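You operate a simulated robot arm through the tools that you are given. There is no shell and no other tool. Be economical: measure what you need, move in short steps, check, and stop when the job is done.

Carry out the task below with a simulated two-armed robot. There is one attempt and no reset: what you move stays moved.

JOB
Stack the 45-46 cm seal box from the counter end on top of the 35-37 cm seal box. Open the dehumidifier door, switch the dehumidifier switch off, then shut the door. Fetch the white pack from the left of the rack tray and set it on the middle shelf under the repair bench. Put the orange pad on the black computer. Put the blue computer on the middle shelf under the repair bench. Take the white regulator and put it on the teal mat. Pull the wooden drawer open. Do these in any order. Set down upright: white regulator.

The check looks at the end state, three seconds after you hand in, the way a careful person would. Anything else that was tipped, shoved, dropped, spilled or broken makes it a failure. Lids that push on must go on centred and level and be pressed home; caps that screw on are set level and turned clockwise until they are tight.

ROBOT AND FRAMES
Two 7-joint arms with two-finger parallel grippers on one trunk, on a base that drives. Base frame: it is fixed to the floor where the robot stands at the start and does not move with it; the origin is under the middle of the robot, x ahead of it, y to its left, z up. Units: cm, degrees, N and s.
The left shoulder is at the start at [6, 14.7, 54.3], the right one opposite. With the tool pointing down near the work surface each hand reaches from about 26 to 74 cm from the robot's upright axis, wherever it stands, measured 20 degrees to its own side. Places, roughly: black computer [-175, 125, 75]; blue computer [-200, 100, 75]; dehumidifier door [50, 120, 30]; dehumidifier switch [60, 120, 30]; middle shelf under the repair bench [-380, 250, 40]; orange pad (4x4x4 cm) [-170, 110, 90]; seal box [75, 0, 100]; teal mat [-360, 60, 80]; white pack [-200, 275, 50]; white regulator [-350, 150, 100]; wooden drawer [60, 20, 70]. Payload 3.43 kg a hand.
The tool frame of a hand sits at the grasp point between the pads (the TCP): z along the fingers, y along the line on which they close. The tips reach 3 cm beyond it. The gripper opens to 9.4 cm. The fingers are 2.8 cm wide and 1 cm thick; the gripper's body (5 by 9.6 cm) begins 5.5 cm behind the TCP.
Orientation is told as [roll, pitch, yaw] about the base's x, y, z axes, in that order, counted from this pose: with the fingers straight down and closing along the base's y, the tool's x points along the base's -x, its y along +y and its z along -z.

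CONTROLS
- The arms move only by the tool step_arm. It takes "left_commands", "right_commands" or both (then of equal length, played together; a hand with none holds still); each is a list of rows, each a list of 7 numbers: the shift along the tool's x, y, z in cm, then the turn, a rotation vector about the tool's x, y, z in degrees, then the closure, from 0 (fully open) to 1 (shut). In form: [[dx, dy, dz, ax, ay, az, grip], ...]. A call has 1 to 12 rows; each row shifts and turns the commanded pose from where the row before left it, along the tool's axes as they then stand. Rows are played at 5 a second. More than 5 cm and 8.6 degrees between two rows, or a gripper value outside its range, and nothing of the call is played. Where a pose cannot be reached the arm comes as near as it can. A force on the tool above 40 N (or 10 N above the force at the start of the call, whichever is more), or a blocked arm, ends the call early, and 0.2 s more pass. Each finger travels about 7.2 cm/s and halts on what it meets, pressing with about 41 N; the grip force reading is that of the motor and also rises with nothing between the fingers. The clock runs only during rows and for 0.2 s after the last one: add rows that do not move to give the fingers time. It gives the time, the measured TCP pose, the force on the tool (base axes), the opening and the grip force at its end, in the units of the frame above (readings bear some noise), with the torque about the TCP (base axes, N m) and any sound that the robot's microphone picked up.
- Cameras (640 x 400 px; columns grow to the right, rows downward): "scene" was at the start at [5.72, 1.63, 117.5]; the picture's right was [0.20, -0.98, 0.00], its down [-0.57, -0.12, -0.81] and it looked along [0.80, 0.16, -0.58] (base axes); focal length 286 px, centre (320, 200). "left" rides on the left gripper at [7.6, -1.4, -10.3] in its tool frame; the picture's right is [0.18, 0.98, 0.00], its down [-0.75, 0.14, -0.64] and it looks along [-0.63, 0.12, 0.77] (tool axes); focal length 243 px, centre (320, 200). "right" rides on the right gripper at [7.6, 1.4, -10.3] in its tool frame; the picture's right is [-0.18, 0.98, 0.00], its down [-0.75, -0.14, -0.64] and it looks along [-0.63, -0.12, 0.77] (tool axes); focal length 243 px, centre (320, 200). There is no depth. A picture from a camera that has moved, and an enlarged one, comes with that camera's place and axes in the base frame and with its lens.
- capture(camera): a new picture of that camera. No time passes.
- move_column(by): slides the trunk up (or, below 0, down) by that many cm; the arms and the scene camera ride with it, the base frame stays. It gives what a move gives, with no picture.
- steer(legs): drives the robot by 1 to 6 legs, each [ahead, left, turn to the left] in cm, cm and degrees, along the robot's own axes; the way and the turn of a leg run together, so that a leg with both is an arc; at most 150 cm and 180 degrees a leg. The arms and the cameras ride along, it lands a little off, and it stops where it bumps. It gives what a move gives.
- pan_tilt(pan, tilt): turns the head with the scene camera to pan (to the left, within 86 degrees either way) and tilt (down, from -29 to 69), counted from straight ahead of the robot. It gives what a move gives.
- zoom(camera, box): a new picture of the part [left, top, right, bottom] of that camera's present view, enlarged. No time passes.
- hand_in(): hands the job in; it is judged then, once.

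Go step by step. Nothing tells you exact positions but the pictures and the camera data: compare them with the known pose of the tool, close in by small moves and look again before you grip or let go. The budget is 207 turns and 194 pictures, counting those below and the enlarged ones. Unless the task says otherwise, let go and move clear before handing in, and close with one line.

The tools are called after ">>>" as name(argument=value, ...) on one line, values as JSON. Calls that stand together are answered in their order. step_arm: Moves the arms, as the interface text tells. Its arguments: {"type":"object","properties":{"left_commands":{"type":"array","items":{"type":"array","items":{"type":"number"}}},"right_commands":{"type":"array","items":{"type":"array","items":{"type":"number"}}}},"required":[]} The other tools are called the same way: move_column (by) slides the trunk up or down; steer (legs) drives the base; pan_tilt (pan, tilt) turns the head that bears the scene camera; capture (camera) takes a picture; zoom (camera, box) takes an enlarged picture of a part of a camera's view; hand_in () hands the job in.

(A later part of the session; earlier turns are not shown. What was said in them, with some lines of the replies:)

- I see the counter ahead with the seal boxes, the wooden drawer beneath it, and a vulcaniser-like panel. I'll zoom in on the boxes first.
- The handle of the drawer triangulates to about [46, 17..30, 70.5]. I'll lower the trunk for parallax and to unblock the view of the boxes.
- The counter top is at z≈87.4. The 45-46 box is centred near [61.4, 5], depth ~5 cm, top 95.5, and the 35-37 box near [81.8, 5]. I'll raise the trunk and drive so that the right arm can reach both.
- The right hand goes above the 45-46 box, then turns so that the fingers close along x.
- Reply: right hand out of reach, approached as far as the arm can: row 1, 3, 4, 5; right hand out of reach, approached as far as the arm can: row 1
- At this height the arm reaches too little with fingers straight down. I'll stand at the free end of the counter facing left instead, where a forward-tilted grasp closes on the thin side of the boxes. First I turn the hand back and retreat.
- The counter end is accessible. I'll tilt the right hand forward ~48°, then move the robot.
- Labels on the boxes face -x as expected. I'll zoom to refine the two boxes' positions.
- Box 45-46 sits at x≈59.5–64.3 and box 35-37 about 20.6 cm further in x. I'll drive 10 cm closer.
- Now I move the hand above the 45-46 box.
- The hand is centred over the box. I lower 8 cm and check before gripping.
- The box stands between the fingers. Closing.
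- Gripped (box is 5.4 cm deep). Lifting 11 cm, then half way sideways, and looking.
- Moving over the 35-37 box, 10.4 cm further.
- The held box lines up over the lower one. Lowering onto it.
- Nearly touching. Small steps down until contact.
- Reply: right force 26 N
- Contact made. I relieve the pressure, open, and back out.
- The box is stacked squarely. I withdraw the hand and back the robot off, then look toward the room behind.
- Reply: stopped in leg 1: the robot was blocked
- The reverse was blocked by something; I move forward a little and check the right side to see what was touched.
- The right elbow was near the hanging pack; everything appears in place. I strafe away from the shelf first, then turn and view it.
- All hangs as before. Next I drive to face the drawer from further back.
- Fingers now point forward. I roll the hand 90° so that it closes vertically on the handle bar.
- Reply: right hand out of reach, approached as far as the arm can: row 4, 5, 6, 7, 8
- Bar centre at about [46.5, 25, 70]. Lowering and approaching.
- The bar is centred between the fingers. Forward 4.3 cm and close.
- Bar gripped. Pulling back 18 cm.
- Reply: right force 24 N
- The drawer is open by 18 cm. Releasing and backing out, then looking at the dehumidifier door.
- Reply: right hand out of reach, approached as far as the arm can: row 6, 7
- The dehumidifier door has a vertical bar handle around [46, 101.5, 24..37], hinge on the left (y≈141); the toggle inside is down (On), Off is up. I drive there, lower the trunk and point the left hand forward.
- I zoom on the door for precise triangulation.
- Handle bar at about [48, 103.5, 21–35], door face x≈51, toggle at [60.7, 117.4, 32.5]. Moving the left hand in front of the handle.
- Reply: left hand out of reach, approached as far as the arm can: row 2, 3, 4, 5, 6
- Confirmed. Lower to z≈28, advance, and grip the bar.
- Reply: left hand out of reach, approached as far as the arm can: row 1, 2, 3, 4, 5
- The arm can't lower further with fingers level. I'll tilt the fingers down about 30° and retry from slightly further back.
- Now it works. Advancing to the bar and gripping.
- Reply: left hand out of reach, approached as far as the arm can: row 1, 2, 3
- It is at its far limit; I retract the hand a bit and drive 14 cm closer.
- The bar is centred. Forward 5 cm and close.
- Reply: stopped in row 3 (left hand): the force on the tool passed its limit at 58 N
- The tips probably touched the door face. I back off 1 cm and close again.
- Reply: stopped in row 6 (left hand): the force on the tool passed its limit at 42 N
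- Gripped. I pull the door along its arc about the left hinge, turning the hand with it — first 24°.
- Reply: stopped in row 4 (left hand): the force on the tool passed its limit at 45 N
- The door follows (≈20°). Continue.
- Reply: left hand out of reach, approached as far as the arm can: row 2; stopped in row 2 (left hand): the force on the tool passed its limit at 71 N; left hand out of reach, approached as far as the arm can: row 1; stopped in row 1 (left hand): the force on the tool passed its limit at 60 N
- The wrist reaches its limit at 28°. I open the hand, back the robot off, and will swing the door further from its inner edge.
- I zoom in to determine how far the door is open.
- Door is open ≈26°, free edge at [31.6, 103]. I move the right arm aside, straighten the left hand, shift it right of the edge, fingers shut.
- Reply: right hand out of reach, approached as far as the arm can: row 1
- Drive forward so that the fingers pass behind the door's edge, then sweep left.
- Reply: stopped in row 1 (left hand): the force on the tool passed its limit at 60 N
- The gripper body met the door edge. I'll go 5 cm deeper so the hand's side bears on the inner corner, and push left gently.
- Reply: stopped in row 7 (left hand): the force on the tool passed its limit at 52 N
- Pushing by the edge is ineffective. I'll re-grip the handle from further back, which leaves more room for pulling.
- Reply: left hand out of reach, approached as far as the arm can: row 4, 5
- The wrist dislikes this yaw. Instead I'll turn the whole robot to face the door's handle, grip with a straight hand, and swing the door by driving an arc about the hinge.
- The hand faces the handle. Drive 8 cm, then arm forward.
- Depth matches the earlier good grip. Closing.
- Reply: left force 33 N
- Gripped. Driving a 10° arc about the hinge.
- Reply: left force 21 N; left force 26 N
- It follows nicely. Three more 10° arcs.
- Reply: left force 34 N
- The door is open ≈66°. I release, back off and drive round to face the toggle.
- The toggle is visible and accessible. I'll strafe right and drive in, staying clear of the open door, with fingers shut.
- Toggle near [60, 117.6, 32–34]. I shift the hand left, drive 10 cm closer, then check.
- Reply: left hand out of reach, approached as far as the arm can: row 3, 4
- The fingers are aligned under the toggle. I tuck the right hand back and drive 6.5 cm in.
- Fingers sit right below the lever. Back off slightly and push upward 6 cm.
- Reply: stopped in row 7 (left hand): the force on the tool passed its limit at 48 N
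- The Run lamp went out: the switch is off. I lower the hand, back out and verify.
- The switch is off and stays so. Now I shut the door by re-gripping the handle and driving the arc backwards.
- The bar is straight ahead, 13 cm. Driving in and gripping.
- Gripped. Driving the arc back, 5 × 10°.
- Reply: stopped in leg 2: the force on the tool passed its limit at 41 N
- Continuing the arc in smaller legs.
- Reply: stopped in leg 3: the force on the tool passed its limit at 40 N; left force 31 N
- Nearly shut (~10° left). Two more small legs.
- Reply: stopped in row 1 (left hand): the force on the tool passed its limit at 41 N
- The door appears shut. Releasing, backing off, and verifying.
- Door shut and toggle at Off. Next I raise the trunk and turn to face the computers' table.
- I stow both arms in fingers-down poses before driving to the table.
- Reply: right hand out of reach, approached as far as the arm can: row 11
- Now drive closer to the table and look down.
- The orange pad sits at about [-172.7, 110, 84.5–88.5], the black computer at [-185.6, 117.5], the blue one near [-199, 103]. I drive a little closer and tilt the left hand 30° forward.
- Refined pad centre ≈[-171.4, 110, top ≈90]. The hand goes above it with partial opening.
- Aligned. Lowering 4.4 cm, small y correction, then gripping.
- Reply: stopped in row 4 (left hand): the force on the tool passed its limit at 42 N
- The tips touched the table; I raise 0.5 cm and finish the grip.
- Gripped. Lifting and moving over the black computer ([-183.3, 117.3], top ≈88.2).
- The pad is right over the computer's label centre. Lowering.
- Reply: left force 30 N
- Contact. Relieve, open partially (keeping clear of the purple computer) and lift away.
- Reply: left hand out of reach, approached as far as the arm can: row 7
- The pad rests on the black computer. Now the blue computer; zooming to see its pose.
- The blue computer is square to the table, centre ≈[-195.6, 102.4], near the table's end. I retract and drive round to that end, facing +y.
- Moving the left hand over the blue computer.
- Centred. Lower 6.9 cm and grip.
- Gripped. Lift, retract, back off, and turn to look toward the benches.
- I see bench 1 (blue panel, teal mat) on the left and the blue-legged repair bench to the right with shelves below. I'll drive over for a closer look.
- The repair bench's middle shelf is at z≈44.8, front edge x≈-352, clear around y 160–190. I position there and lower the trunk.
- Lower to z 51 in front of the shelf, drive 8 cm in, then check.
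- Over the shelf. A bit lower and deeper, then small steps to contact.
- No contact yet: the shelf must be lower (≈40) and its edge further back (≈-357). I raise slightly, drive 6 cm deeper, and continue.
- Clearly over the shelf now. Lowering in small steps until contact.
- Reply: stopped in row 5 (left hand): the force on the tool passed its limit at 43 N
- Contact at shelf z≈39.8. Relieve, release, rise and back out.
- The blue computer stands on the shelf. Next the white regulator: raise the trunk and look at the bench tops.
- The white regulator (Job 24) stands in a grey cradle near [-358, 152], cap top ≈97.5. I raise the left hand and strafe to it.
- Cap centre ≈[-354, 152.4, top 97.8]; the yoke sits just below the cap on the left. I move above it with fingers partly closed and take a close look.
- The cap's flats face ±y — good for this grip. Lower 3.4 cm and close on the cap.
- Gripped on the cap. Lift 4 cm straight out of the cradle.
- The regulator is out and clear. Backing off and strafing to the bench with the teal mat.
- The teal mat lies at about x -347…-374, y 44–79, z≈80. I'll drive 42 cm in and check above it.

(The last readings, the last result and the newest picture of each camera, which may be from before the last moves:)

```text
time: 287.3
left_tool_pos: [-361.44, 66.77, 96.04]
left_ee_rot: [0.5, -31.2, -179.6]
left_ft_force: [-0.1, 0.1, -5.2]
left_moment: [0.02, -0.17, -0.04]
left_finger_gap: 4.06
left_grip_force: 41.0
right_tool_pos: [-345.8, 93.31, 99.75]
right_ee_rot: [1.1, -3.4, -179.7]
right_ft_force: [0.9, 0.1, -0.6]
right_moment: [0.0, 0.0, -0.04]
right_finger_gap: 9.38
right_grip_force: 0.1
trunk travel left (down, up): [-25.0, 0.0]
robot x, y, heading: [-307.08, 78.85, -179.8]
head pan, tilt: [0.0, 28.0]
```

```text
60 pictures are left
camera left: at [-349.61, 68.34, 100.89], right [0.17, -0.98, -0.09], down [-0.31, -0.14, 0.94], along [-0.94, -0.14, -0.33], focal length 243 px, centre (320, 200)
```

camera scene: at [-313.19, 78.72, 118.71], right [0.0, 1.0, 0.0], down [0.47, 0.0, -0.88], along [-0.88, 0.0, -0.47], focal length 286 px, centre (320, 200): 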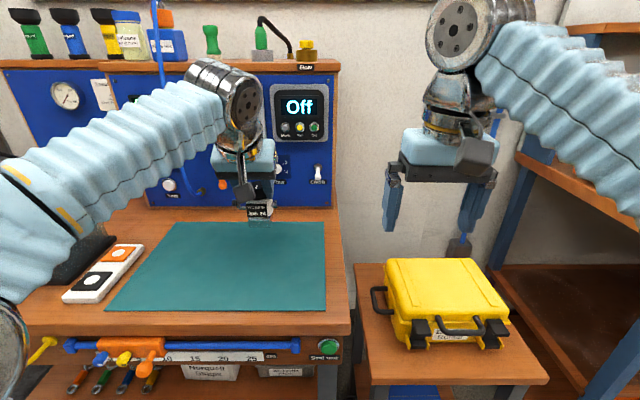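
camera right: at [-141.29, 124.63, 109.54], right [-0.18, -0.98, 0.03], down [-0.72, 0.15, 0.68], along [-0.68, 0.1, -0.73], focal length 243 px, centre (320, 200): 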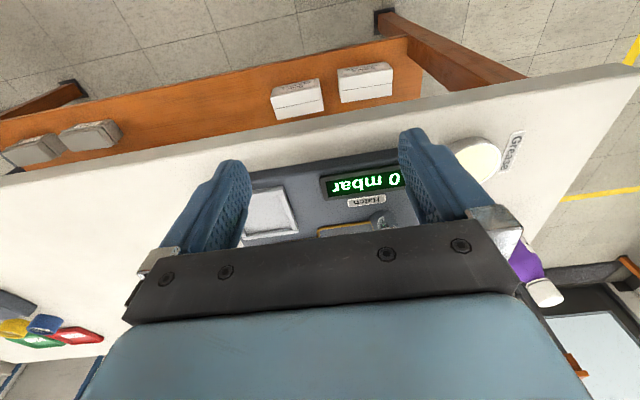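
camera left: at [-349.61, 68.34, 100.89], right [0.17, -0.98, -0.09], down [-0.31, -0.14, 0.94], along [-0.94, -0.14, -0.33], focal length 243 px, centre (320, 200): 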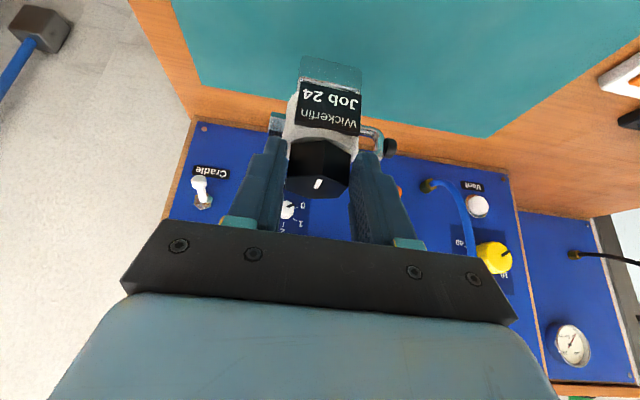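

Above the mat. Lowering toward it.

>>> step_arm(left_commands=[[1.04, 0, 1.71, 0, 0, 0, 1], [1.04, 0, 1.71, 0, 0, 0, 1], [0.78, 0, 1.28, 0, 0, 0, 1], [0.13, 0, 0.21, 0, 0, 0, 1], [0.13, 0, 0.21, 0, 0, 0, 1], [0, 0, 0, 0, 0, 0, 1]])

>>> zoom(camera="scene", box=[160, 150, 360, 315])

```text
time: 288.7
left_tool_pos: [-361.28, 66.33, 90.1]
left_ee_rot: [0.6, -31.3, -179.5]
left_ft_force: [-0.5, 0.4, -4.2]
left_moment: [0.04, -0.08, 0.0]
left_finger_gap: 4.1
left_grip_force: 41.1
right_tool_pos: [-345.87, 93.4, 99.66]
right_ee_rot: [1.1, -3.4, -179.6]
right_ft_force: [0.6, 0.6, 0.8]
right_moment: [0.05, 0.0, 0.02]
right_finger_gap: 9.4
right_grip_force: 0.0
trunk travel left (down, up): [-25.0, 0.0]
robot x, y, heading: [-307.09, 78.69, -180.1]
head pan, tilt: [0.0, 28.0]
```

```text
2.42 times, centred on (260, 232) of scene
camera zoom: at [-313.16, 78.72, 118.71], right [0.0, 1.0, 0.0], down [0.47, 0.0, -0.88], along [-0.88, 0.0, -0.47], focal length 694 px, centre (466, 121)
```

zoom: 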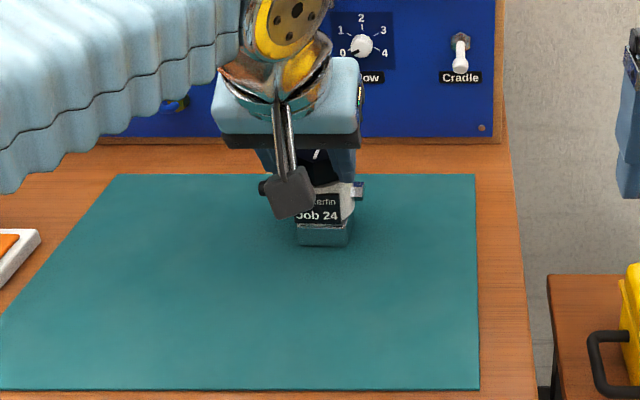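

Continue downward in fine steps.

>>> step_arm(left_commands=[[0.1, 0, 0.17, 0, 0, 0, 1], [0.1, 0, 0.17, 0, 0, 0, 1], [0.1, 0, 0.17, 0, 0, 0, 1], [0.1, 0, 0.17, 0, 0, 0, 1], [0.1, 0, 0.17, 0, 0, 0, 1], [0.1, 0, 0.17, 0, 0, 0, 1], [0.1, 0, 0.17, 0, 0, 0, 1], [0, 0, 0, 0, 0, 0, 1]])

>>> zoom(camera="scene", box=[210, 170, 310, 250])

```text
time: 289.7
left_tool_pos: [-361.13, 66.34, 90.14]
left_ee_rot: [0.4, -32.2, -179.3]
left_ft_force: [5.1, -2.2, 11.6]
left_moment: [0.12, -0.62, -0.13]
left_finger_gap: 4.08
left_grip_force: 41.5
right_tool_pos: [-345.84, 93.36, 99.67]
right_ee_rot: [1.2, -3.5, -179.6]
right_ft_force: [0.0, 0.5, -0.3]
right_moment: [-0.05, 0.03, 0.02]
right_finger_gap: 9.4
right_grip_force: 0.0
trunk travel left (down, up): [-25.0, 0.0]
robot x, y, heading: [-307.32, 78.74, -180.2]
head pan, tilt: [0.0, 28.0]
stopped in row 4 (left hand): the force on the tool passed its limit at 42 N (the readings are from after the stop); the commanded pose is now the measured one
```

```text
5.00 times, centred on (260, 210) of scene
camera zoom: at [-312.99, 78.71, 118.68], right [0.0, 1.0, 0.0], down [0.47, 0.0, -0.88], along [-0.88, 0.0, -0.47], focal length 1430 px, centre (620, 150)
```

zoom: 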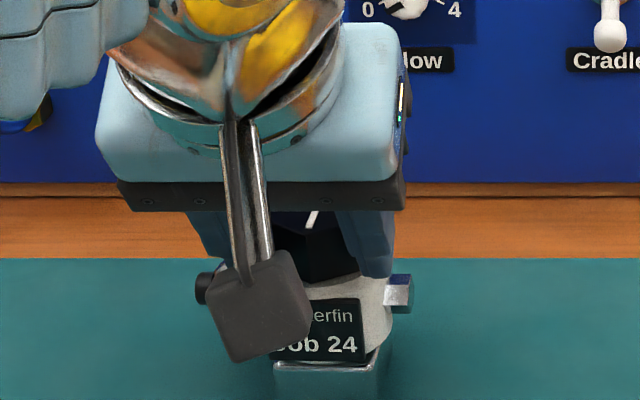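

On the mat. I relieve the pressure, level the hand, release and back straight off.

>>> step_arm(left_commands=[[-0.1, 0, -0.15, 0, 0.9, 0, 1], [0, 0, 0, 0, 0, 0, 1], [0, 0, 0, 0, 0, 0, 0.6], [0, 0, 0, 0, 0, 0, 0.4], [0, 0, 0, 0, 0, 0, 0.33], [-0.52, 0, -0.86, 0, 0, 0, 0.33], [-1.5, 0, -2.5, 0, 0, 0, 0.33], [-1.5, 0, -2.5, 0, 0, 0, 0.33]])

>>> zoom(camera="scene", box=[160, 150, 360, 315])

```text
time: 291.5
left_tool_pos: [-361.19, 66.66, 96.81]
left_ee_rot: [0.5, -31.1, -179.2]
left_ft_force: [0.5, 0.1, -0.4]
left_moment: [0.03, -0.01, -0.02]
left_finger_gap: 6.27
left_grip_force: 0.1
right_tool_pos: [-345.83, 93.36, 99.69]
right_ee_rot: [1.1, -3.4, -179.6]
right_ft_force: [-0.2, -0.7, -0.2]
right_moment: [0.01, -0.01, 0.01]
right_finger_gap: 9.41
right_grip_force: 0.1
trunk travel left (down, up): [-25.0, 0.0]
robot x, y, heading: [-306.97, 79.11, -180.0]
head pan, tilt: [0.0, 28.0]
```

```text
2.42 times, centred on (260, 232) of scene
camera zoom: at [-313.14, 78.72, 118.71], right [0.0, 1.0, 0.0], down [0.47, 0.0, -0.88], along [-0.88, 0.0, -0.47], focal length 694 px, centre (466, 121)
```

zoom: 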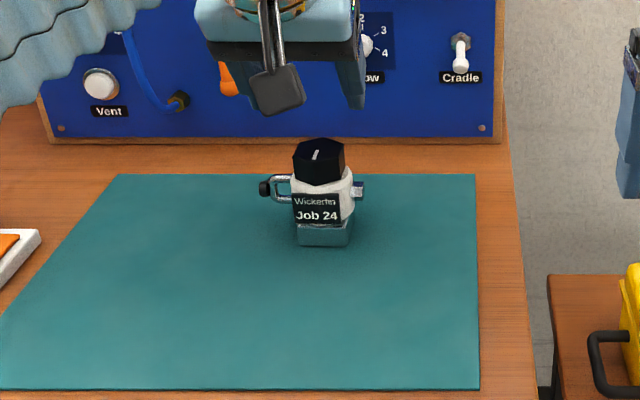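

The regulator stands upright on the mat. Now to the white pack at the rack: I drive round and look.

>>> steer(legs=[[-42, 0, 0], [0, -90, 0], [0, 0, -90]])

>>> pan_tilt(pan=-20, tilt=25)

>>> capture(camera="scene")

```text
time: 302.3
left_tool_pos: [-277.39, 221.97, 96.96]
left_ee_rot: [0.3, -31.1, 90.8]
left_ft_force: [-0.9, 0.3, -0.4]
left_moment: [0.03, 0.01, -0.01]
left_finger_gap: 6.29
left_grip_force: 0.0
right_tool_pos: [-250.68, 206.59, 99.65]
right_ee_rot: [1.1, -3.4, 90.5]
right_ft_force: [-0.2, 0.0, 0.6]
right_moment: [0.0, -0.02, 0.02]
right_finger_gap: 9.39
right_grip_force: 0.1
trunk travel left (down, up): [-25.0, 0.0]
robot x, y, heading: [-264.9, 168.04, 90.4]
head pan, tilt: [0.0, 28.0]
```

```text
time: 303.1
left_tool_pos: [-277.32, 222.0, 96.92]
left_ee_rot: [0.3, -31.0, 90.9]
left_ft_force: [0.5, 0.6, 0.1]
left_moment: [-0.02, 0.0, -0.01]
left_finger_gap: 6.32
left_grip_force: 0.1
right_tool_pos: [-250.61, 206.71, 99.69]
right_ee_rot: [1.1, -3.5, 90.6]
right_ft_force: [0.4, -0.6, 0.2]
right_moment: [0.01, 0.01, 0.03]
right_finger_gap: 9.4
right_grip_force: 0.0
trunk travel left (down, up): [-25.0, 0.0]
robot x, y, heading: [-264.96, 167.78, 90.4]
head pan, tilt: [-20.0, 25.0]
```

```text
56 pictures are left
camera scene: at [-261.78, 173.46, 119.19], right [0.94, -0.34, 0.0], down [-0.14, -0.4, -0.91], along [0.31, 0.85, -0.42], focal length 286 px, centre (320, 200)
```

scene: 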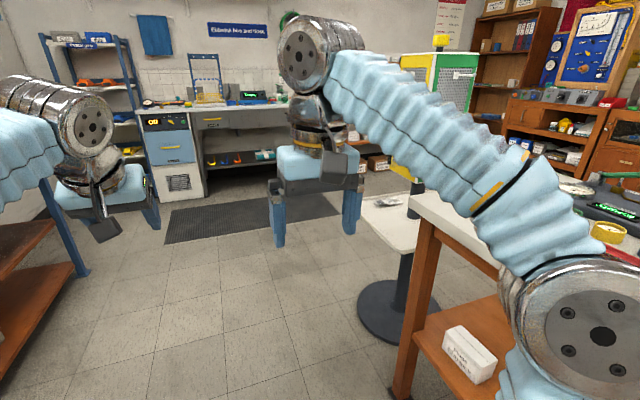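

A white pedestal table stands near [-181, 266], partly hidden. I drive round to face it from its left side.

>>> steer(legs=[[92, 8, 0], [0, 0, -90]])

>>> pan_tilt(pan=0, tilt=32)

>>> capture(camera="scene")

```text
time: 311.8
left_tool_pos: [-219.46, 274.53, 96.85]
left_ee_rot: [0.3, -31.1, 2.1]
left_ft_force: [-0.1, 0.1, -0.7]
left_moment: [-0.04, -0.02, 0.02]
left_finger_gap: 6.3
left_grip_force: 0.0
right_tool_pos: [-234.25, 247.48, 99.63]
right_ee_rot: [1.1, -3.5, 1.6]
right_ft_force: [-0.7, 0.3, -0.1]
right_moment: [0.01, -0.02, 0.01]
right_finger_gap: 9.39
right_grip_force: 0.0
trunk travel left (down, up): [-25.0, 0.0]
robot x, y, heading: [-273.25, 261.32, 1.3]
head pan, tilt: [-20.0, 25.0]
```

```text
time: 312.6
left_tool_pos: [-219.57, 274.46, 96.86]
left_ee_rot: [0.4, -31.2, 2.0]
left_ft_force: [0.1, 1.4, -0.6]
left_moment: [-0.01, 0.0, 0.01]
left_finger_gap: 6.3
left_grip_force: 0.0
right_tool_pos: [-234.32, 247.47, 99.69]
right_ee_rot: [1.1, -3.4, 1.6]
right_ft_force: [0.4, 0.5, -0.1]
right_moment: [0.0, -0.02, 0.01]
right_finger_gap: 9.38
right_grip_force: 0.1
trunk travel left (down, up): [-25.0, 0.0]
robot x, y, heading: [-273.5, 260.78, 1.4]
head pan, tilt: [0.0, 32.0]
```

```text
55 pictures are left
camera scene: at [-267.25, 261.09, 118.08], right [0.02, -1.0, 0.0], down [-0.53, -0.01, -0.85], along [0.85, 0.02, -0.53], focal length 286 px, centre (320, 200)
```

scene: 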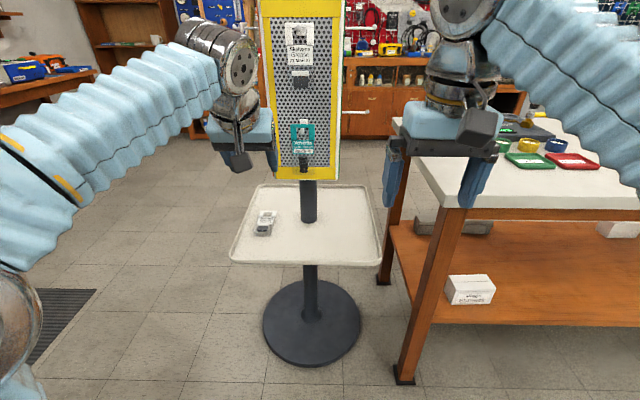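

>>> zoom(camera="scene", box=[215, 165, 395, 278])

```text
3.54 times, centred on (305, 222) of scene
camera zoom: at [-267.25, 261.09, 118.08], right [0.02, -1.0, 0.0], down [-0.53, -0.01, -0.85], along [0.85, 0.02, -0.53], focal length 1013 px, centre (373, 124)
```

zoom: 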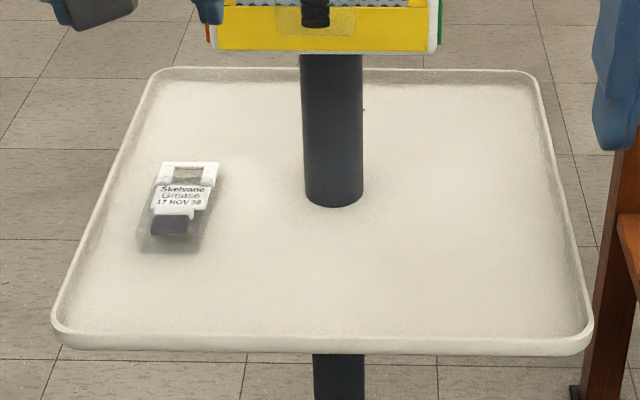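

The white pack lies flat on the tray, ~14×6 cm, centre ≈[-187.5, 282], tray z≈58. I position the left hand above its near end, staying in front of the rack panel.

>>> steer(legs=[[18.5, 7.5, -1.4]])

>>> step_arm(left_commands=[[2.3, 0, 3.85, 0, 0, 0, 0], [2.3, 0, 3.85, 0, 0, 0, 0], [2.3, 0, 3.85, 0, 0, 0, 0], [2.3, 0, 3.85, 0, 0, 0, 0], [2.3, 0, 3.85, 0, 0, 0, 0], [2.3, 0, 3.85, 0, 0, 0, 0], [0, 0, 0, 0, 0, 0, 0]])

>>> capture(camera="left")

>>> capture(camera="scene")

```text
time: 314.2
left_tool_pos: [-200.75, 280.89, 96.94]
left_ee_rot: [0.5, -31.0, 0.6]
left_ft_force: [-1.1, -1.0, -0.6]
left_moment: [0.01, 0.03, 0.0]
left_finger_gap: 6.3
left_grip_force: 0.1
right_tool_pos: [-216.23, 254.03, 99.64]
right_ee_rot: [1.1, -3.4, 0.2]
right_ft_force: [-0.1, 0.0, -0.7]
right_moment: [0.01, -0.05, 0.01]
right_finger_gap: 9.39
right_grip_force: 0.0
trunk travel left (down, up): [-25.0, 0.0]
robot x, y, heading: [-254.85, 268.85, -0.1]
head pan, tilt: [0.0, 32.0]
```

```text
time: 315.8
left_tool_pos: [-200.67, 281.08, 69.8]
left_ee_rot: [0.3, -31.1, 0.7]
left_ft_force: [0.6, 0.3, -0.4]
left_moment: [0.0, -0.02, -0.02]
left_finger_gap: 9.42
left_grip_force: 0.1
right_tool_pos: [-216.15, 254.04, 99.7]
right_ee_rot: [1.1, -3.5, 0.2]
right_ft_force: [-0.1, -0.5, -1.1]
right_moment: [-0.01, 0.01, 0.02]
right_finger_gap: 9.4
right_grip_force: 0.0
trunk travel left (down, up): [-25.0, 0.0]
robot x, y, heading: [-254.7, 268.92, -0.2]
head pan, tilt: [0.0, 32.0]
```

```text
53 pictures are left
camera left: at [-212.61, 279.37, 74.72], right [-0.17, 0.98, -0.09], down [0.31, 0.14, 0.94], along [0.93, 0.13, -0.33], focal length 243 px, centre (320, 200)
```

left: 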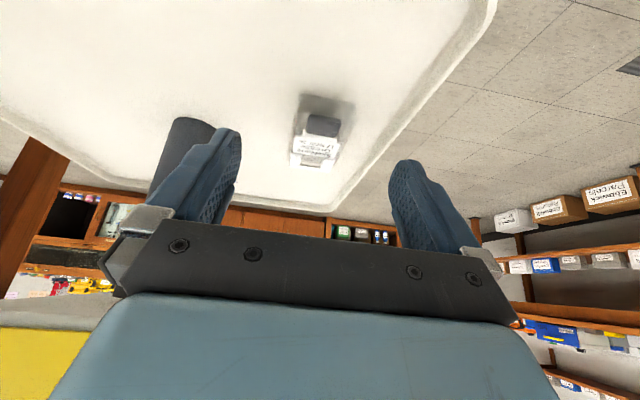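

```text
52 pictures are left
camera scene: at [-248.71, 268.53, 118.08], right [0.0, -1.0, 0.0], down [-0.53, 0.0, -0.85], along [0.85, 0.0, -0.53], focal length 286 px, centre (320, 200)
```

scene: 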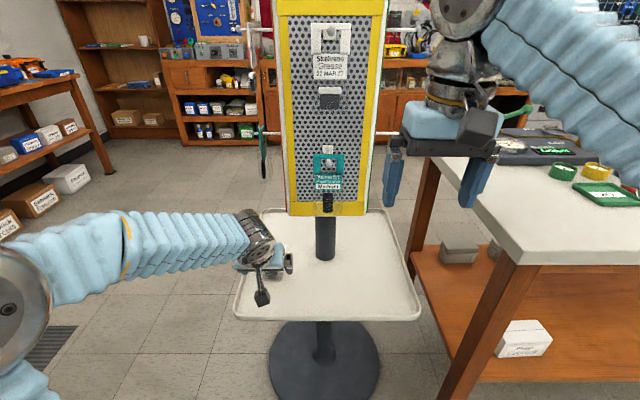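

>>> zoom(camera="left", box=[230, 70, 430, 195])

```text
3.20 times, centred on (330, 132) of left
camera zoom: at [-212.61, 279.37, 74.72], right [-0.17, 0.98, -0.09], down [0.31, 0.14, 0.94], along [0.93, 0.13, -0.33], focal length 776 px, centre (288, 416)
```

zoom: 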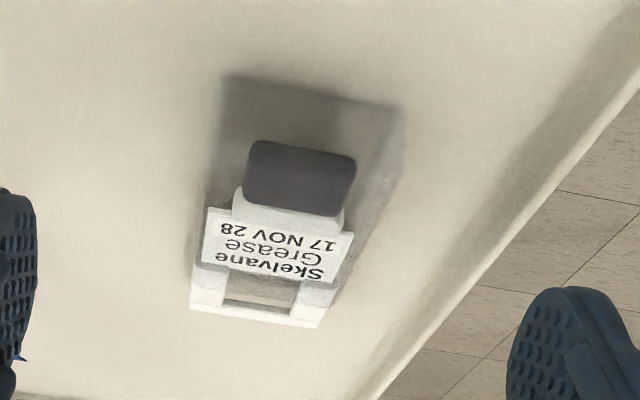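

The pack is a thin blister with a black-capped tube near its close end. I bring the hand just above it and check.

>>> step_arm(left_commands=[[-1.37, 0.25, 3.6, 0, 0, 0, 0], [-1.37, 0.25, 3.6, 0, 0, 0, 0], [-1.37, 0.25, 3.6, 0, 0, 0, 0], [0, 0, 0, 0, 0, 0, 0]])

>>> capture(camera="left")

>>> zoom(camera="scene", box=[210, 195, 370, 325])

```text
time: 316.8
left_tool_pos: [-191.45, 282.09, 62.55]
left_ee_rot: [0.3, -31.1, 0.7]
left_ft_force: [0.3, -0.2, -0.2]
left_moment: [0.04, 0.0, 0.02]
left_finger_gap: 9.4
left_grip_force: 0.0
right_tool_pos: [-216.12, 254.13, 99.65]
right_ee_rot: [1.1, -3.4, 0.4]
right_ft_force: [1.5, -0.9, 0.5]
right_moment: [0.02, -0.03, -0.01]
right_finger_gap: 9.4
right_grip_force: 0.1
trunk travel left (down, up): [-25.0, 0.0]
robot x, y, heading: [-255.09, 268.57, -0.1]
head pan, tilt: [0.0, 32.0]
```

```text
50 pictures are left
camera left: at [-203.18, 280.49, 67.48], right [-0.17, 0.98, -0.09], down [0.31, 0.14, 0.94], along [0.93, 0.13, -0.33], focal length 243 px, centre (320, 200)
```

left: 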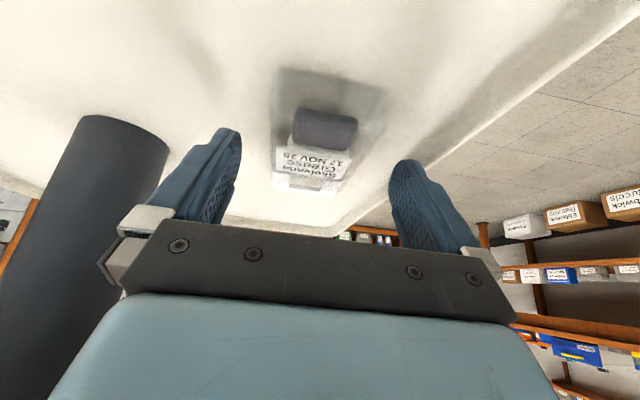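

```text
3.08 times, centred on (290, 260) of scene
camera zoom: at [-248.7, 268.54, 118.08], right [0.0, -1.0, 0.0], down [-0.53, 0.0, -0.85], along [0.85, 0.0, -0.53], focal length 880 px, centre (412, 15)
```

zoom: 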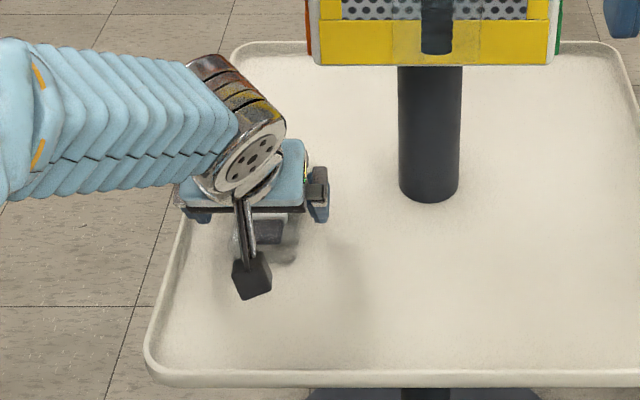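

Well aligned. Lower 0.8 cm and close.

>>> step_arm(left_commands=[[0.41, 0, 0.69, 0, 0, 0, 0], [0, 0, 0, 0, 0, 0, 0.3], [0, 0, 0, 0, 0, 0, 0.5], [0, 0, 0, 0, 0, 0, 0.75], [0, 0, 0, 0, 0, 0, 1], [0, 0, 0, 0, 0, 0, 1], [0, 0, 0, 0, 0, 0, 1]])

>>> capture(camera="left")

```text
time: 318.4
left_tool_pos: [-191.31, 282.08, 61.92]
left_ee_rot: [0.4, -31.2, 0.7]
left_ft_force: [0.4, 0.4, 2.5]
left_moment: [-0.04, -0.13, 0.03]
left_finger_gap: 5.91
left_grip_force: 40.4
right_tool_pos: [-216.1, 254.11, 99.79]
right_ee_rot: [1.0, -3.4, 0.3]
right_ft_force: [-0.3, 0.6, -0.4]
right_moment: [-0.01, -0.01, 0.06]
right_finger_gap: 9.39
right_grip_force: 0.0
trunk travel left (down, up): [-25.0, 0.0]
robot x, y, heading: [-254.89, 268.6, 0.2]
head pan, tilt: [0.0, 32.0]
```

```text
48 pictures are left
camera left: at [-203.21, 280.45, 66.82], right [-0.17, 0.98, -0.09], down [0.31, 0.14, 0.94], along [0.93, 0.13, -0.33], focal length 243 px, centre (320, 200)
```

left: 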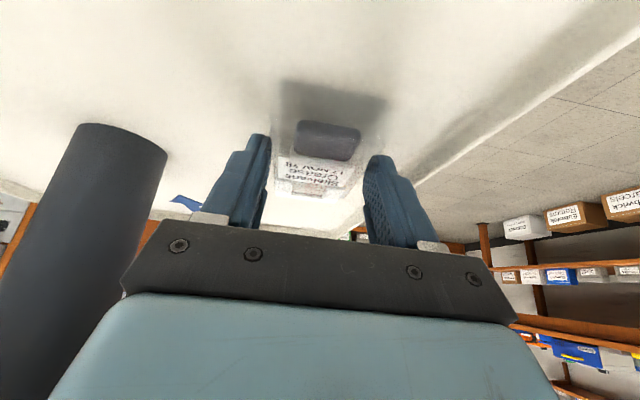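

Closed on the 5.9 cm wide pack. Lift 4 cm and check it comes along.

>>> step_arm(left_commands=[[-1.03, 0, -1.71, 0, 0, 0, 1], [-1.03, 0, -1.71, 0, 0, 0, 1], [0, 0, 0, 0, 0, 0, 1]])

>>> capture(camera="left")

>>> zoom(camera="scene", box=[210, 195, 370, 325])

```text
time: 319.2
left_tool_pos: [-191.51, 281.83, 66.14]
left_ee_rot: [0.4, -31.1, 0.7]
left_ft_force: [-0.5, -0.3, -0.9]
left_moment: [0.04, 0.05, 0.0]
left_finger_gap: 5.91
left_grip_force: 41.2
right_tool_pos: [-216.08, 254.17, 99.64]
right_ee_rot: [1.2, -3.4, 0.3]
right_ft_force: [-0.5, -0.7, 0.4]
right_moment: [0.01, 0.02, 0.02]
right_finger_gap: 9.41
right_grip_force: 0.1
trunk travel left (down, up): [-25.0, 0.0]
robot x, y, heading: [-254.86, 268.88, 0.1]
head pan, tilt: [0.0, 32.0]
```

```text
47 pictures are left
camera left: at [-203.38, 280.27, 70.95], right [-0.17, 0.98, -0.09], down [0.31, 0.14, 0.94], along [0.93, 0.13, -0.33], focal length 243 px, centre (320, 200)
```

left: 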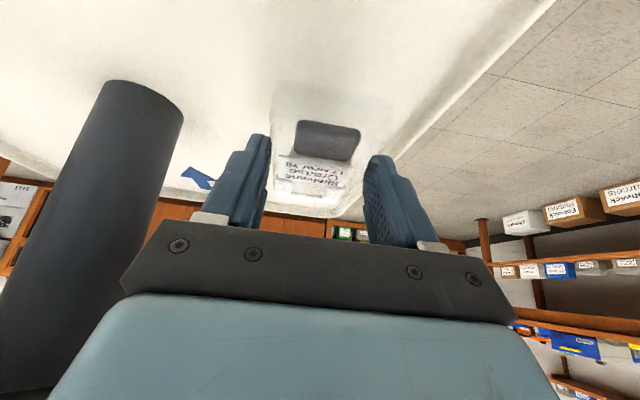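

```text
3.08 times, centred on (290, 260) of scene
camera zoom: at [-248.72, 268.53, 118.08], right [0.0, -1.0, 0.0], down [-0.53, 0.0, -0.85], along [0.85, 0.0, -0.53], focal length 880 px, centre (412, 15)
```

zoom: 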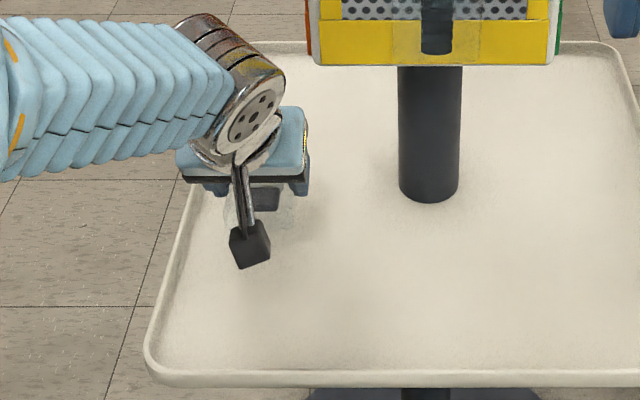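

The pack is held. Raise and retract it, back off, turn left and drive to the repair bench.

>>> step_arm(left_commands=[[3.86, 0, -2.31, 0, 0, 0, 1], [3.86, 0, -2.31, 0, 0, 0, 1], [2.55, 0, -4.0, 0, 0, 0, 1], [2.55, 0, -4.0, 0, 0, 0, 1], [-0.8, 0, -4.0, 0, 0, 0, 1]])

>>> steer(legs=[[-8, 0, 0], [0, 0, 179.8], [0, 69, 0]])

>>> capture(camera="left")

```text
time: 320.4
left_tool_pos: [-210.48, 281.27, 74.0]
left_ee_rot: [0.4, -31.1, 0.6]
left_ft_force: [1.2, -0.1, -1.7]
left_moment: [0.0, 0.05, 0.03]
left_finger_gap: 5.89
left_grip_force: 40.9
right_tool_pos: [-216.15, 254.04, 99.7]
right_ee_rot: [1.1, -3.4, 0.3]
right_ft_force: [0.3, -0.5, 0.0]
right_moment: [-0.01, -0.02, 0.03]
right_finger_gap: 9.41
right_grip_force: 0.1
trunk travel left (down, up): [-25.0, 0.0]
robot x, y, heading: [-254.79, 268.33, -0.2]
head pan, tilt: [0.0, 32.0]
```

```text
time: 332.3
left_tool_pos: [-305.57, 184.65, 74.08]
left_ee_rot: [0.4, -31.0, -177.9]
left_ft_force: [-0.1, 0.8, -1.0]
left_moment: [-0.02, -0.04, -0.01]
left_finger_gap: 5.89
left_grip_force: 40.9
right_tool_pos: [-300.52, 211.99, 99.72]
right_ee_rot: [1.1, -3.4, -178.4]
right_ft_force: [-0.1, 0.3, -0.5]
right_moment: [-0.02, -0.01, -0.02]
right_finger_gap: 9.4
right_grip_force: 0.1
trunk travel left (down, up): [-25.0, 0.0]
robot x, y, heading: [-261.21, 198.46, -178.9]
head pan, tilt: [0.0, 32.0]
```

```text
45 pictures are left
camera left: at [-293.85, 186.58, 78.87], right [0.2, -0.98, -0.09], down [-0.31, -0.15, 0.94], along [-0.93, -0.16, -0.33], focal length 243 px, centre (320, 200)
```

left: 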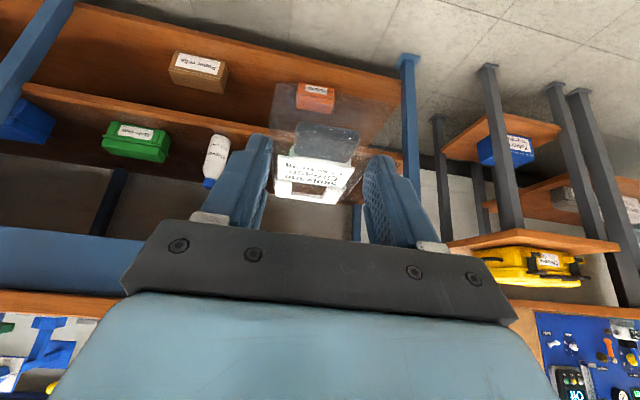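

I square up, lower the trunk and extend the arm in front of the shelf.

>>> steer(legs=[[24, -1.5, -1.1]])

>>> move_column(by=-25)

>>> step_arm(left_commands=[[-3.57, 0, 3.05, 0, 0, 0, 1], [-3.57, 0, 3.05, 0, 0, 0, 1], [-3.57, 0, 3.05, 0, 0, 0, 1], [0, 0, 0, 0, 0, 0, 1]])

>>> pan_tilt(pan=10, tilt=38)

>>> capture(camera="left")

>>> capture(camera="scene")

```text
time: 334.1
left_tool_pos: [-329.38, 186.91, 74.04]
left_ee_rot: [0.4, -31.1, -179.2]
left_ft_force: [0.4, -0.5, -0.6]
left_moment: [-0.01, -0.08, 0.0]
left_finger_gap: 5.9
left_grip_force: 41.1
right_tool_pos: [-323.87, 214.15, 99.76]
right_ee_rot: [1.1, -3.4, -179.6]
right_ft_force: [0.1, -0.5, -0.2]
right_moment: [0.03, -0.02, 0.0]
right_finger_gap: 9.42
right_grip_force: 0.0
trunk travel left (down, up): [-25.0, 0.0]
robot x, y, heading: [-285.49, 199.7, -180.1]
head pan, tilt: [0.0, 32.0]
```

```text
time: 336.7
left_tool_pos: [-329.49, 186.91, 48.94]
left_ee_rot: [0.4, -31.0, -179.2]
left_ft_force: [0.4, 0.2, -0.3]
left_moment: [-0.02, -0.03, -0.01]
left_finger_gap: 5.88
left_grip_force: 41.1
right_tool_pos: [-323.86, 214.2, 74.74]
right_ee_rot: [1.1, -3.4, -179.6]
right_ft_force: [-0.1, -0.3, 0.7]
right_moment: [-0.05, 0.02, -0.03]
right_finger_gap: 9.39
right_grip_force: 0.0
trunk travel left (down, up): [0.0, 25.0]
robot x, y, heading: [-284.94, 199.88, -179.8]
head pan, tilt: [0.0, 32.0]
```

```text
time: 337.7
left_tool_pos: [-343.23, 186.72, 46.57]
left_ee_rot: [0.4, -31.1, -179.3]
left_ft_force: [-0.2, -0.1, -0.7]
left_moment: [0.04, 0.01, 0.0]
left_finger_gap: 5.87
left_grip_force: 41.0
right_tool_pos: [-323.81, 214.13, 74.67]
right_ee_rot: [1.1, -3.4, -179.6]
right_ft_force: [0.6, -0.4, 0.3]
right_moment: [0.01, 0.0, -0.01]
right_finger_gap: 9.37
right_grip_force: 0.1
trunk travel left (down, up): [0.0, 25.0]
robot x, y, heading: [-285.18, 199.7, -180.2]
head pan, tilt: [0.0, 32.0]
```

```text
time: 338.4
left_tool_pos: [-343.09, 186.71, 46.49]
left_ee_rot: [0.3, -31.0, -179.3]
left_ft_force: [0.1, -0.4, -2.2]
left_moment: [-0.04, -0.02, 0.0]
left_finger_gap: 5.9
left_grip_force: 41.2
right_tool_pos: [-323.84, 214.09, 74.66]
right_ee_rot: [1.1, -3.4, -179.7]
right_ft_force: [-0.5, 1.0, 1.0]
right_moment: [0.01, 0.01, 0.02]
right_finger_gap: 9.39
right_grip_force: 0.2
trunk travel left (down, up): [0.0, 25.0]
robot x, y, heading: [-284.87, 199.12, -179.8]
head pan, tilt: [10.0, 38.0]
```

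```text
44 pictures are left
camera left: at [-331.5, 188.38, 51.47], right [0.17, -0.98, -0.09], down [-0.31, -0.14, 0.94], along [-0.93, -0.14, -0.33], focal length 243 px, centre (320, 200)
```

left: 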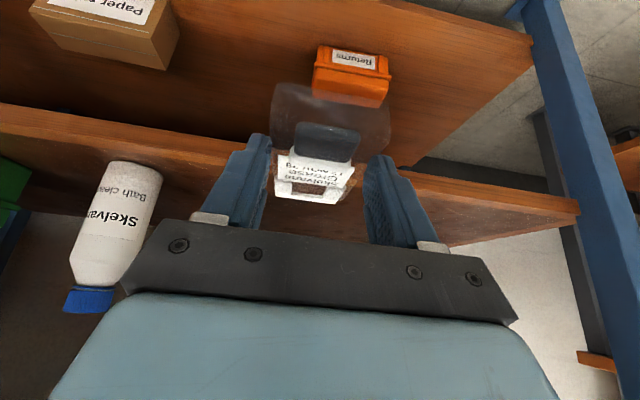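

```text
43 pictures are left
camera scene: at [-290.54, 198.06, 92.16], right [-0.17, 0.98, 0.0], down [0.61, 0.11, -0.79], along [-0.78, -0.14, -0.62], focal length 286 px, centre (320, 200)
```

scene: 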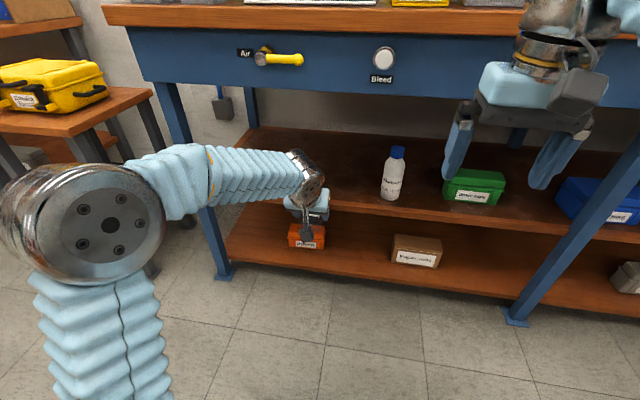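

Clear path between the bottle and the computer. Driving 19.5 cm in over the shelf.

>>> steer(legs=[[19.5, 0, 0]])

>>> step_arm(left_commands=[[0.5, 0, 0.86, 0, 0, 0, 1], [0.4, 0, 0.65, 0, 0, 0, 1], [0.2, 0, 0.34, 0, 0, 0, 1], [0.1, 0, 0.17, 0, 0, 0, 1], [0.1, 0, 0.17, 0, 0, 0, 1], [0.1, 0, 0.17, 0, 0, 0, 1]])

>>> capture(camera="left")

>>> zoom(camera="scene", box=[190, 100, 430, 250])

```text
time: 339.9
left_tool_pos: [-362.41, 186.49, 46.53]
left_ee_rot: [0.5, -31.0, -179.1]
left_ft_force: [0.7, -1.1, -0.5]
left_moment: [0.02, -0.03, -0.03]
left_finger_gap: 5.9
left_grip_force: 41.1
right_tool_pos: [-343.08, 214.03, 74.75]
right_ee_rot: [1.0, -3.4, -179.5]
right_ft_force: [-0.2, 0.5, 0.3]
right_moment: [-0.02, 0.01, -0.02]
right_finger_gap: 9.39
right_grip_force: 0.1
trunk travel left (down, up): [0.0, 25.0]
robot x, y, heading: [-304.17, 199.53, -179.8]
head pan, tilt: [10.0, 38.0]
```

```text
time: 341.3
left_tool_pos: [-362.38, 186.46, 44.33]
left_ee_rot: [0.3, -31.6, -179.0]
left_ft_force: [0.8, -4.7, 30.0]
left_moment: [-0.14, 0.43, 0.09]
left_finger_gap: 5.88
left_grip_force: 41.1
right_tool_pos: [-343.0, 214.12, 74.77]
right_ee_rot: [1.1, -3.5, -179.4]
right_ft_force: [0.0, -0.5, -0.1]
right_moment: [-0.01, -0.02, 0.0]
right_finger_gap: 9.42
right_grip_force: 0.0
trunk travel left (down, up): [0.0, 25.0]
robot x, y, heading: [-304.31, 199.5, -179.8]
head pan, tilt: [10.0, 38.0]
```

```text
42 pictures are left
camera left: at [-350.72, 188.19, 49.09], right [0.18, -0.98, -0.09], down [-0.3, -0.14, 0.94], along [-0.94, -0.14, -0.32], focal length 243 px, centre (320, 200)
```

left: 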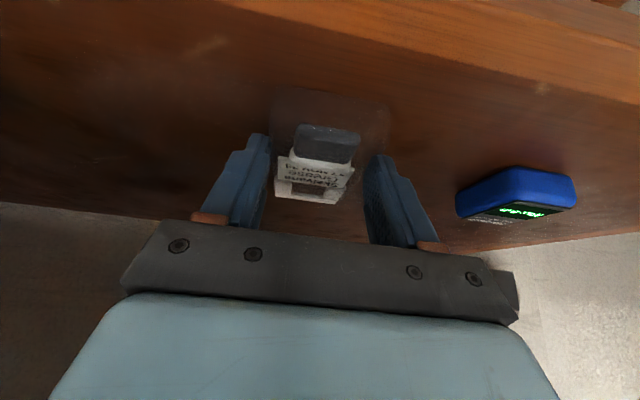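

```text
2.67 times, centred on (310, 175) of scene
camera zoom: at [-309.62, 198.02, 92.22], right [-0.18, 0.98, 0.0], down [0.6, 0.11, -0.79], along [-0.78, -0.14, -0.61], focal length 763 px, centre (347, 267)
```

zoom: 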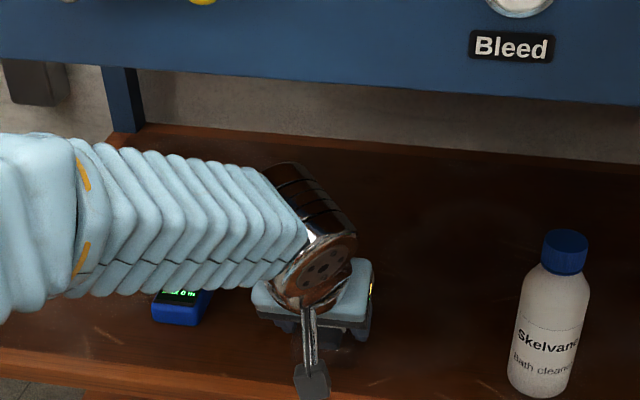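

On the shelf. Relieve, open, rise slightly and retract.

>>> step_arm(left_commands=[[-0.12, 0, -0.2, 0, 0.5, 0, 1], [0, 0, 0, 0, 0, 0, 0.6], [0, 0, 0, 0, 0, 0, 0.2], [0, 0, 0, 0, 0, 0, 0], [0, 0, 0, 0, 0, 0, 0], [-0.6, 0, -1.0, 0, 0, 0, 0], [-1.5, 0, -2.6, 0, 0, 0, 0], [3.4, 0, -2.06, 0, 0, 0, 0], [3.4, 0, -2.06, 0, 0, 0, 0]])

>>> steer(legs=[[-28, 0, 0]])

>>> zoom(camera="scene", box=[200, 80, 480, 255])

>>> capture(camera="left")

```text
time: 343.3
left_tool_pos: [-354.53, 186.45, 48.28]
left_ee_rot: [0.4, -30.5, -179.1]
left_ft_force: [0.1, 0.6, 0.1]
left_moment: [0.0, 0.0, -0.02]
left_finger_gap: 9.43
left_grip_force: 0.1
right_tool_pos: [-343.17, 214.05, 74.63]
right_ee_rot: [1.1, -3.4, -179.5]
right_ft_force: [-0.6, -0.3, -0.3]
right_moment: [0.01, -0.01, 0.0]
right_finger_gap: 9.4
right_grip_force: 0.0
trunk travel left (down, up): [0.0, 25.0]
robot x, y, heading: [-303.88, 199.52, -179.8]
head pan, tilt: [10.0, 38.0]
```

```text
time: 345.3
left_tool_pos: [-326.71, 186.62, 48.3]
left_ee_rot: [0.3, -30.6, -178.8]
left_ft_force: [0.5, 0.0, 0.4]
left_moment: [-0.05, -0.01, 0.03]
left_finger_gap: 9.39
left_grip_force: 0.0
right_tool_pos: [-315.27, 213.99, 74.7]
right_ee_rot: [1.2, -3.4, -179.4]
right_ft_force: [-0.5, 0.2, 0.6]
right_moment: [0.01, 0.0, -0.01]
right_finger_gap: 9.42
right_grip_force: 0.1
trunk travel left (down, up): [0.0, 25.0]
robot x, y, heading: [-276.24, 199.76, -179.5]
head pan, tilt: [10.0, 38.0]
```

```text
2.29 times, centred on (340, 168) of scene
camera zoom: at [-281.9, 198.11, 92.16], right [-0.18, 0.98, 0.0], down [0.61, 0.11, -0.79], along [-0.78, -0.14, -0.62], focal length 654 px, centre (274, 274)
```

zoom: 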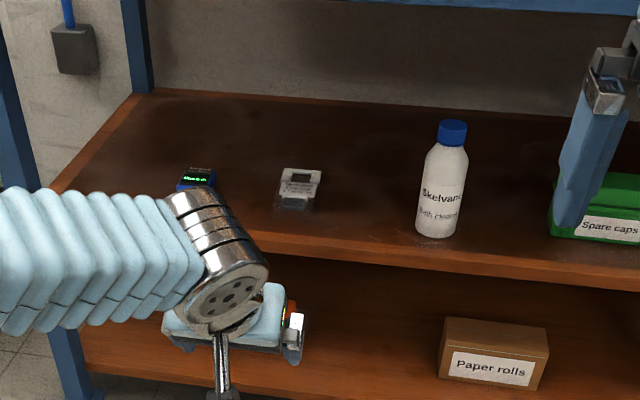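

```text
39 pictures are left
camera left: at [-315.03, 188.4, 53.25], right [0.18, -0.98, -0.09], down [-0.32, -0.14, 0.94], along [-0.93, -0.14, -0.34], focal length 243 px, centre (320, 200)
```

left: 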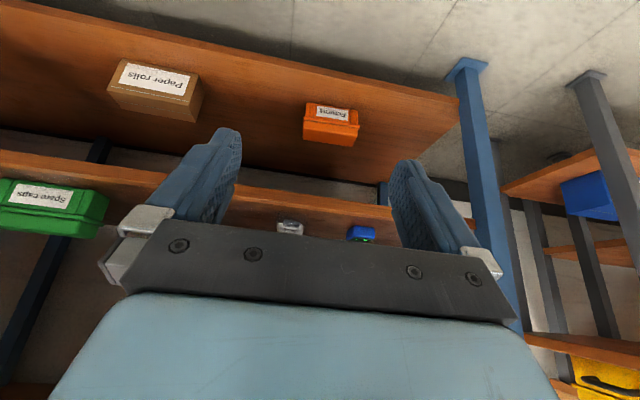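

Both the pack and the blue computer rest on the middle shelf, and the hands are clear of everything. The rest was checked as it was done, so I'm handing in.

>>> hand_in()

```text
The job is handed in.
```

All seven tasks are done, and each result was checked by camera before handing in. One thing to know: while backing away from the stacked seal boxes, the robot bumped something behind it or beside its elbow. I checked the shelf on the right afterwards and saw nothing moved, but I never found out what it hit.
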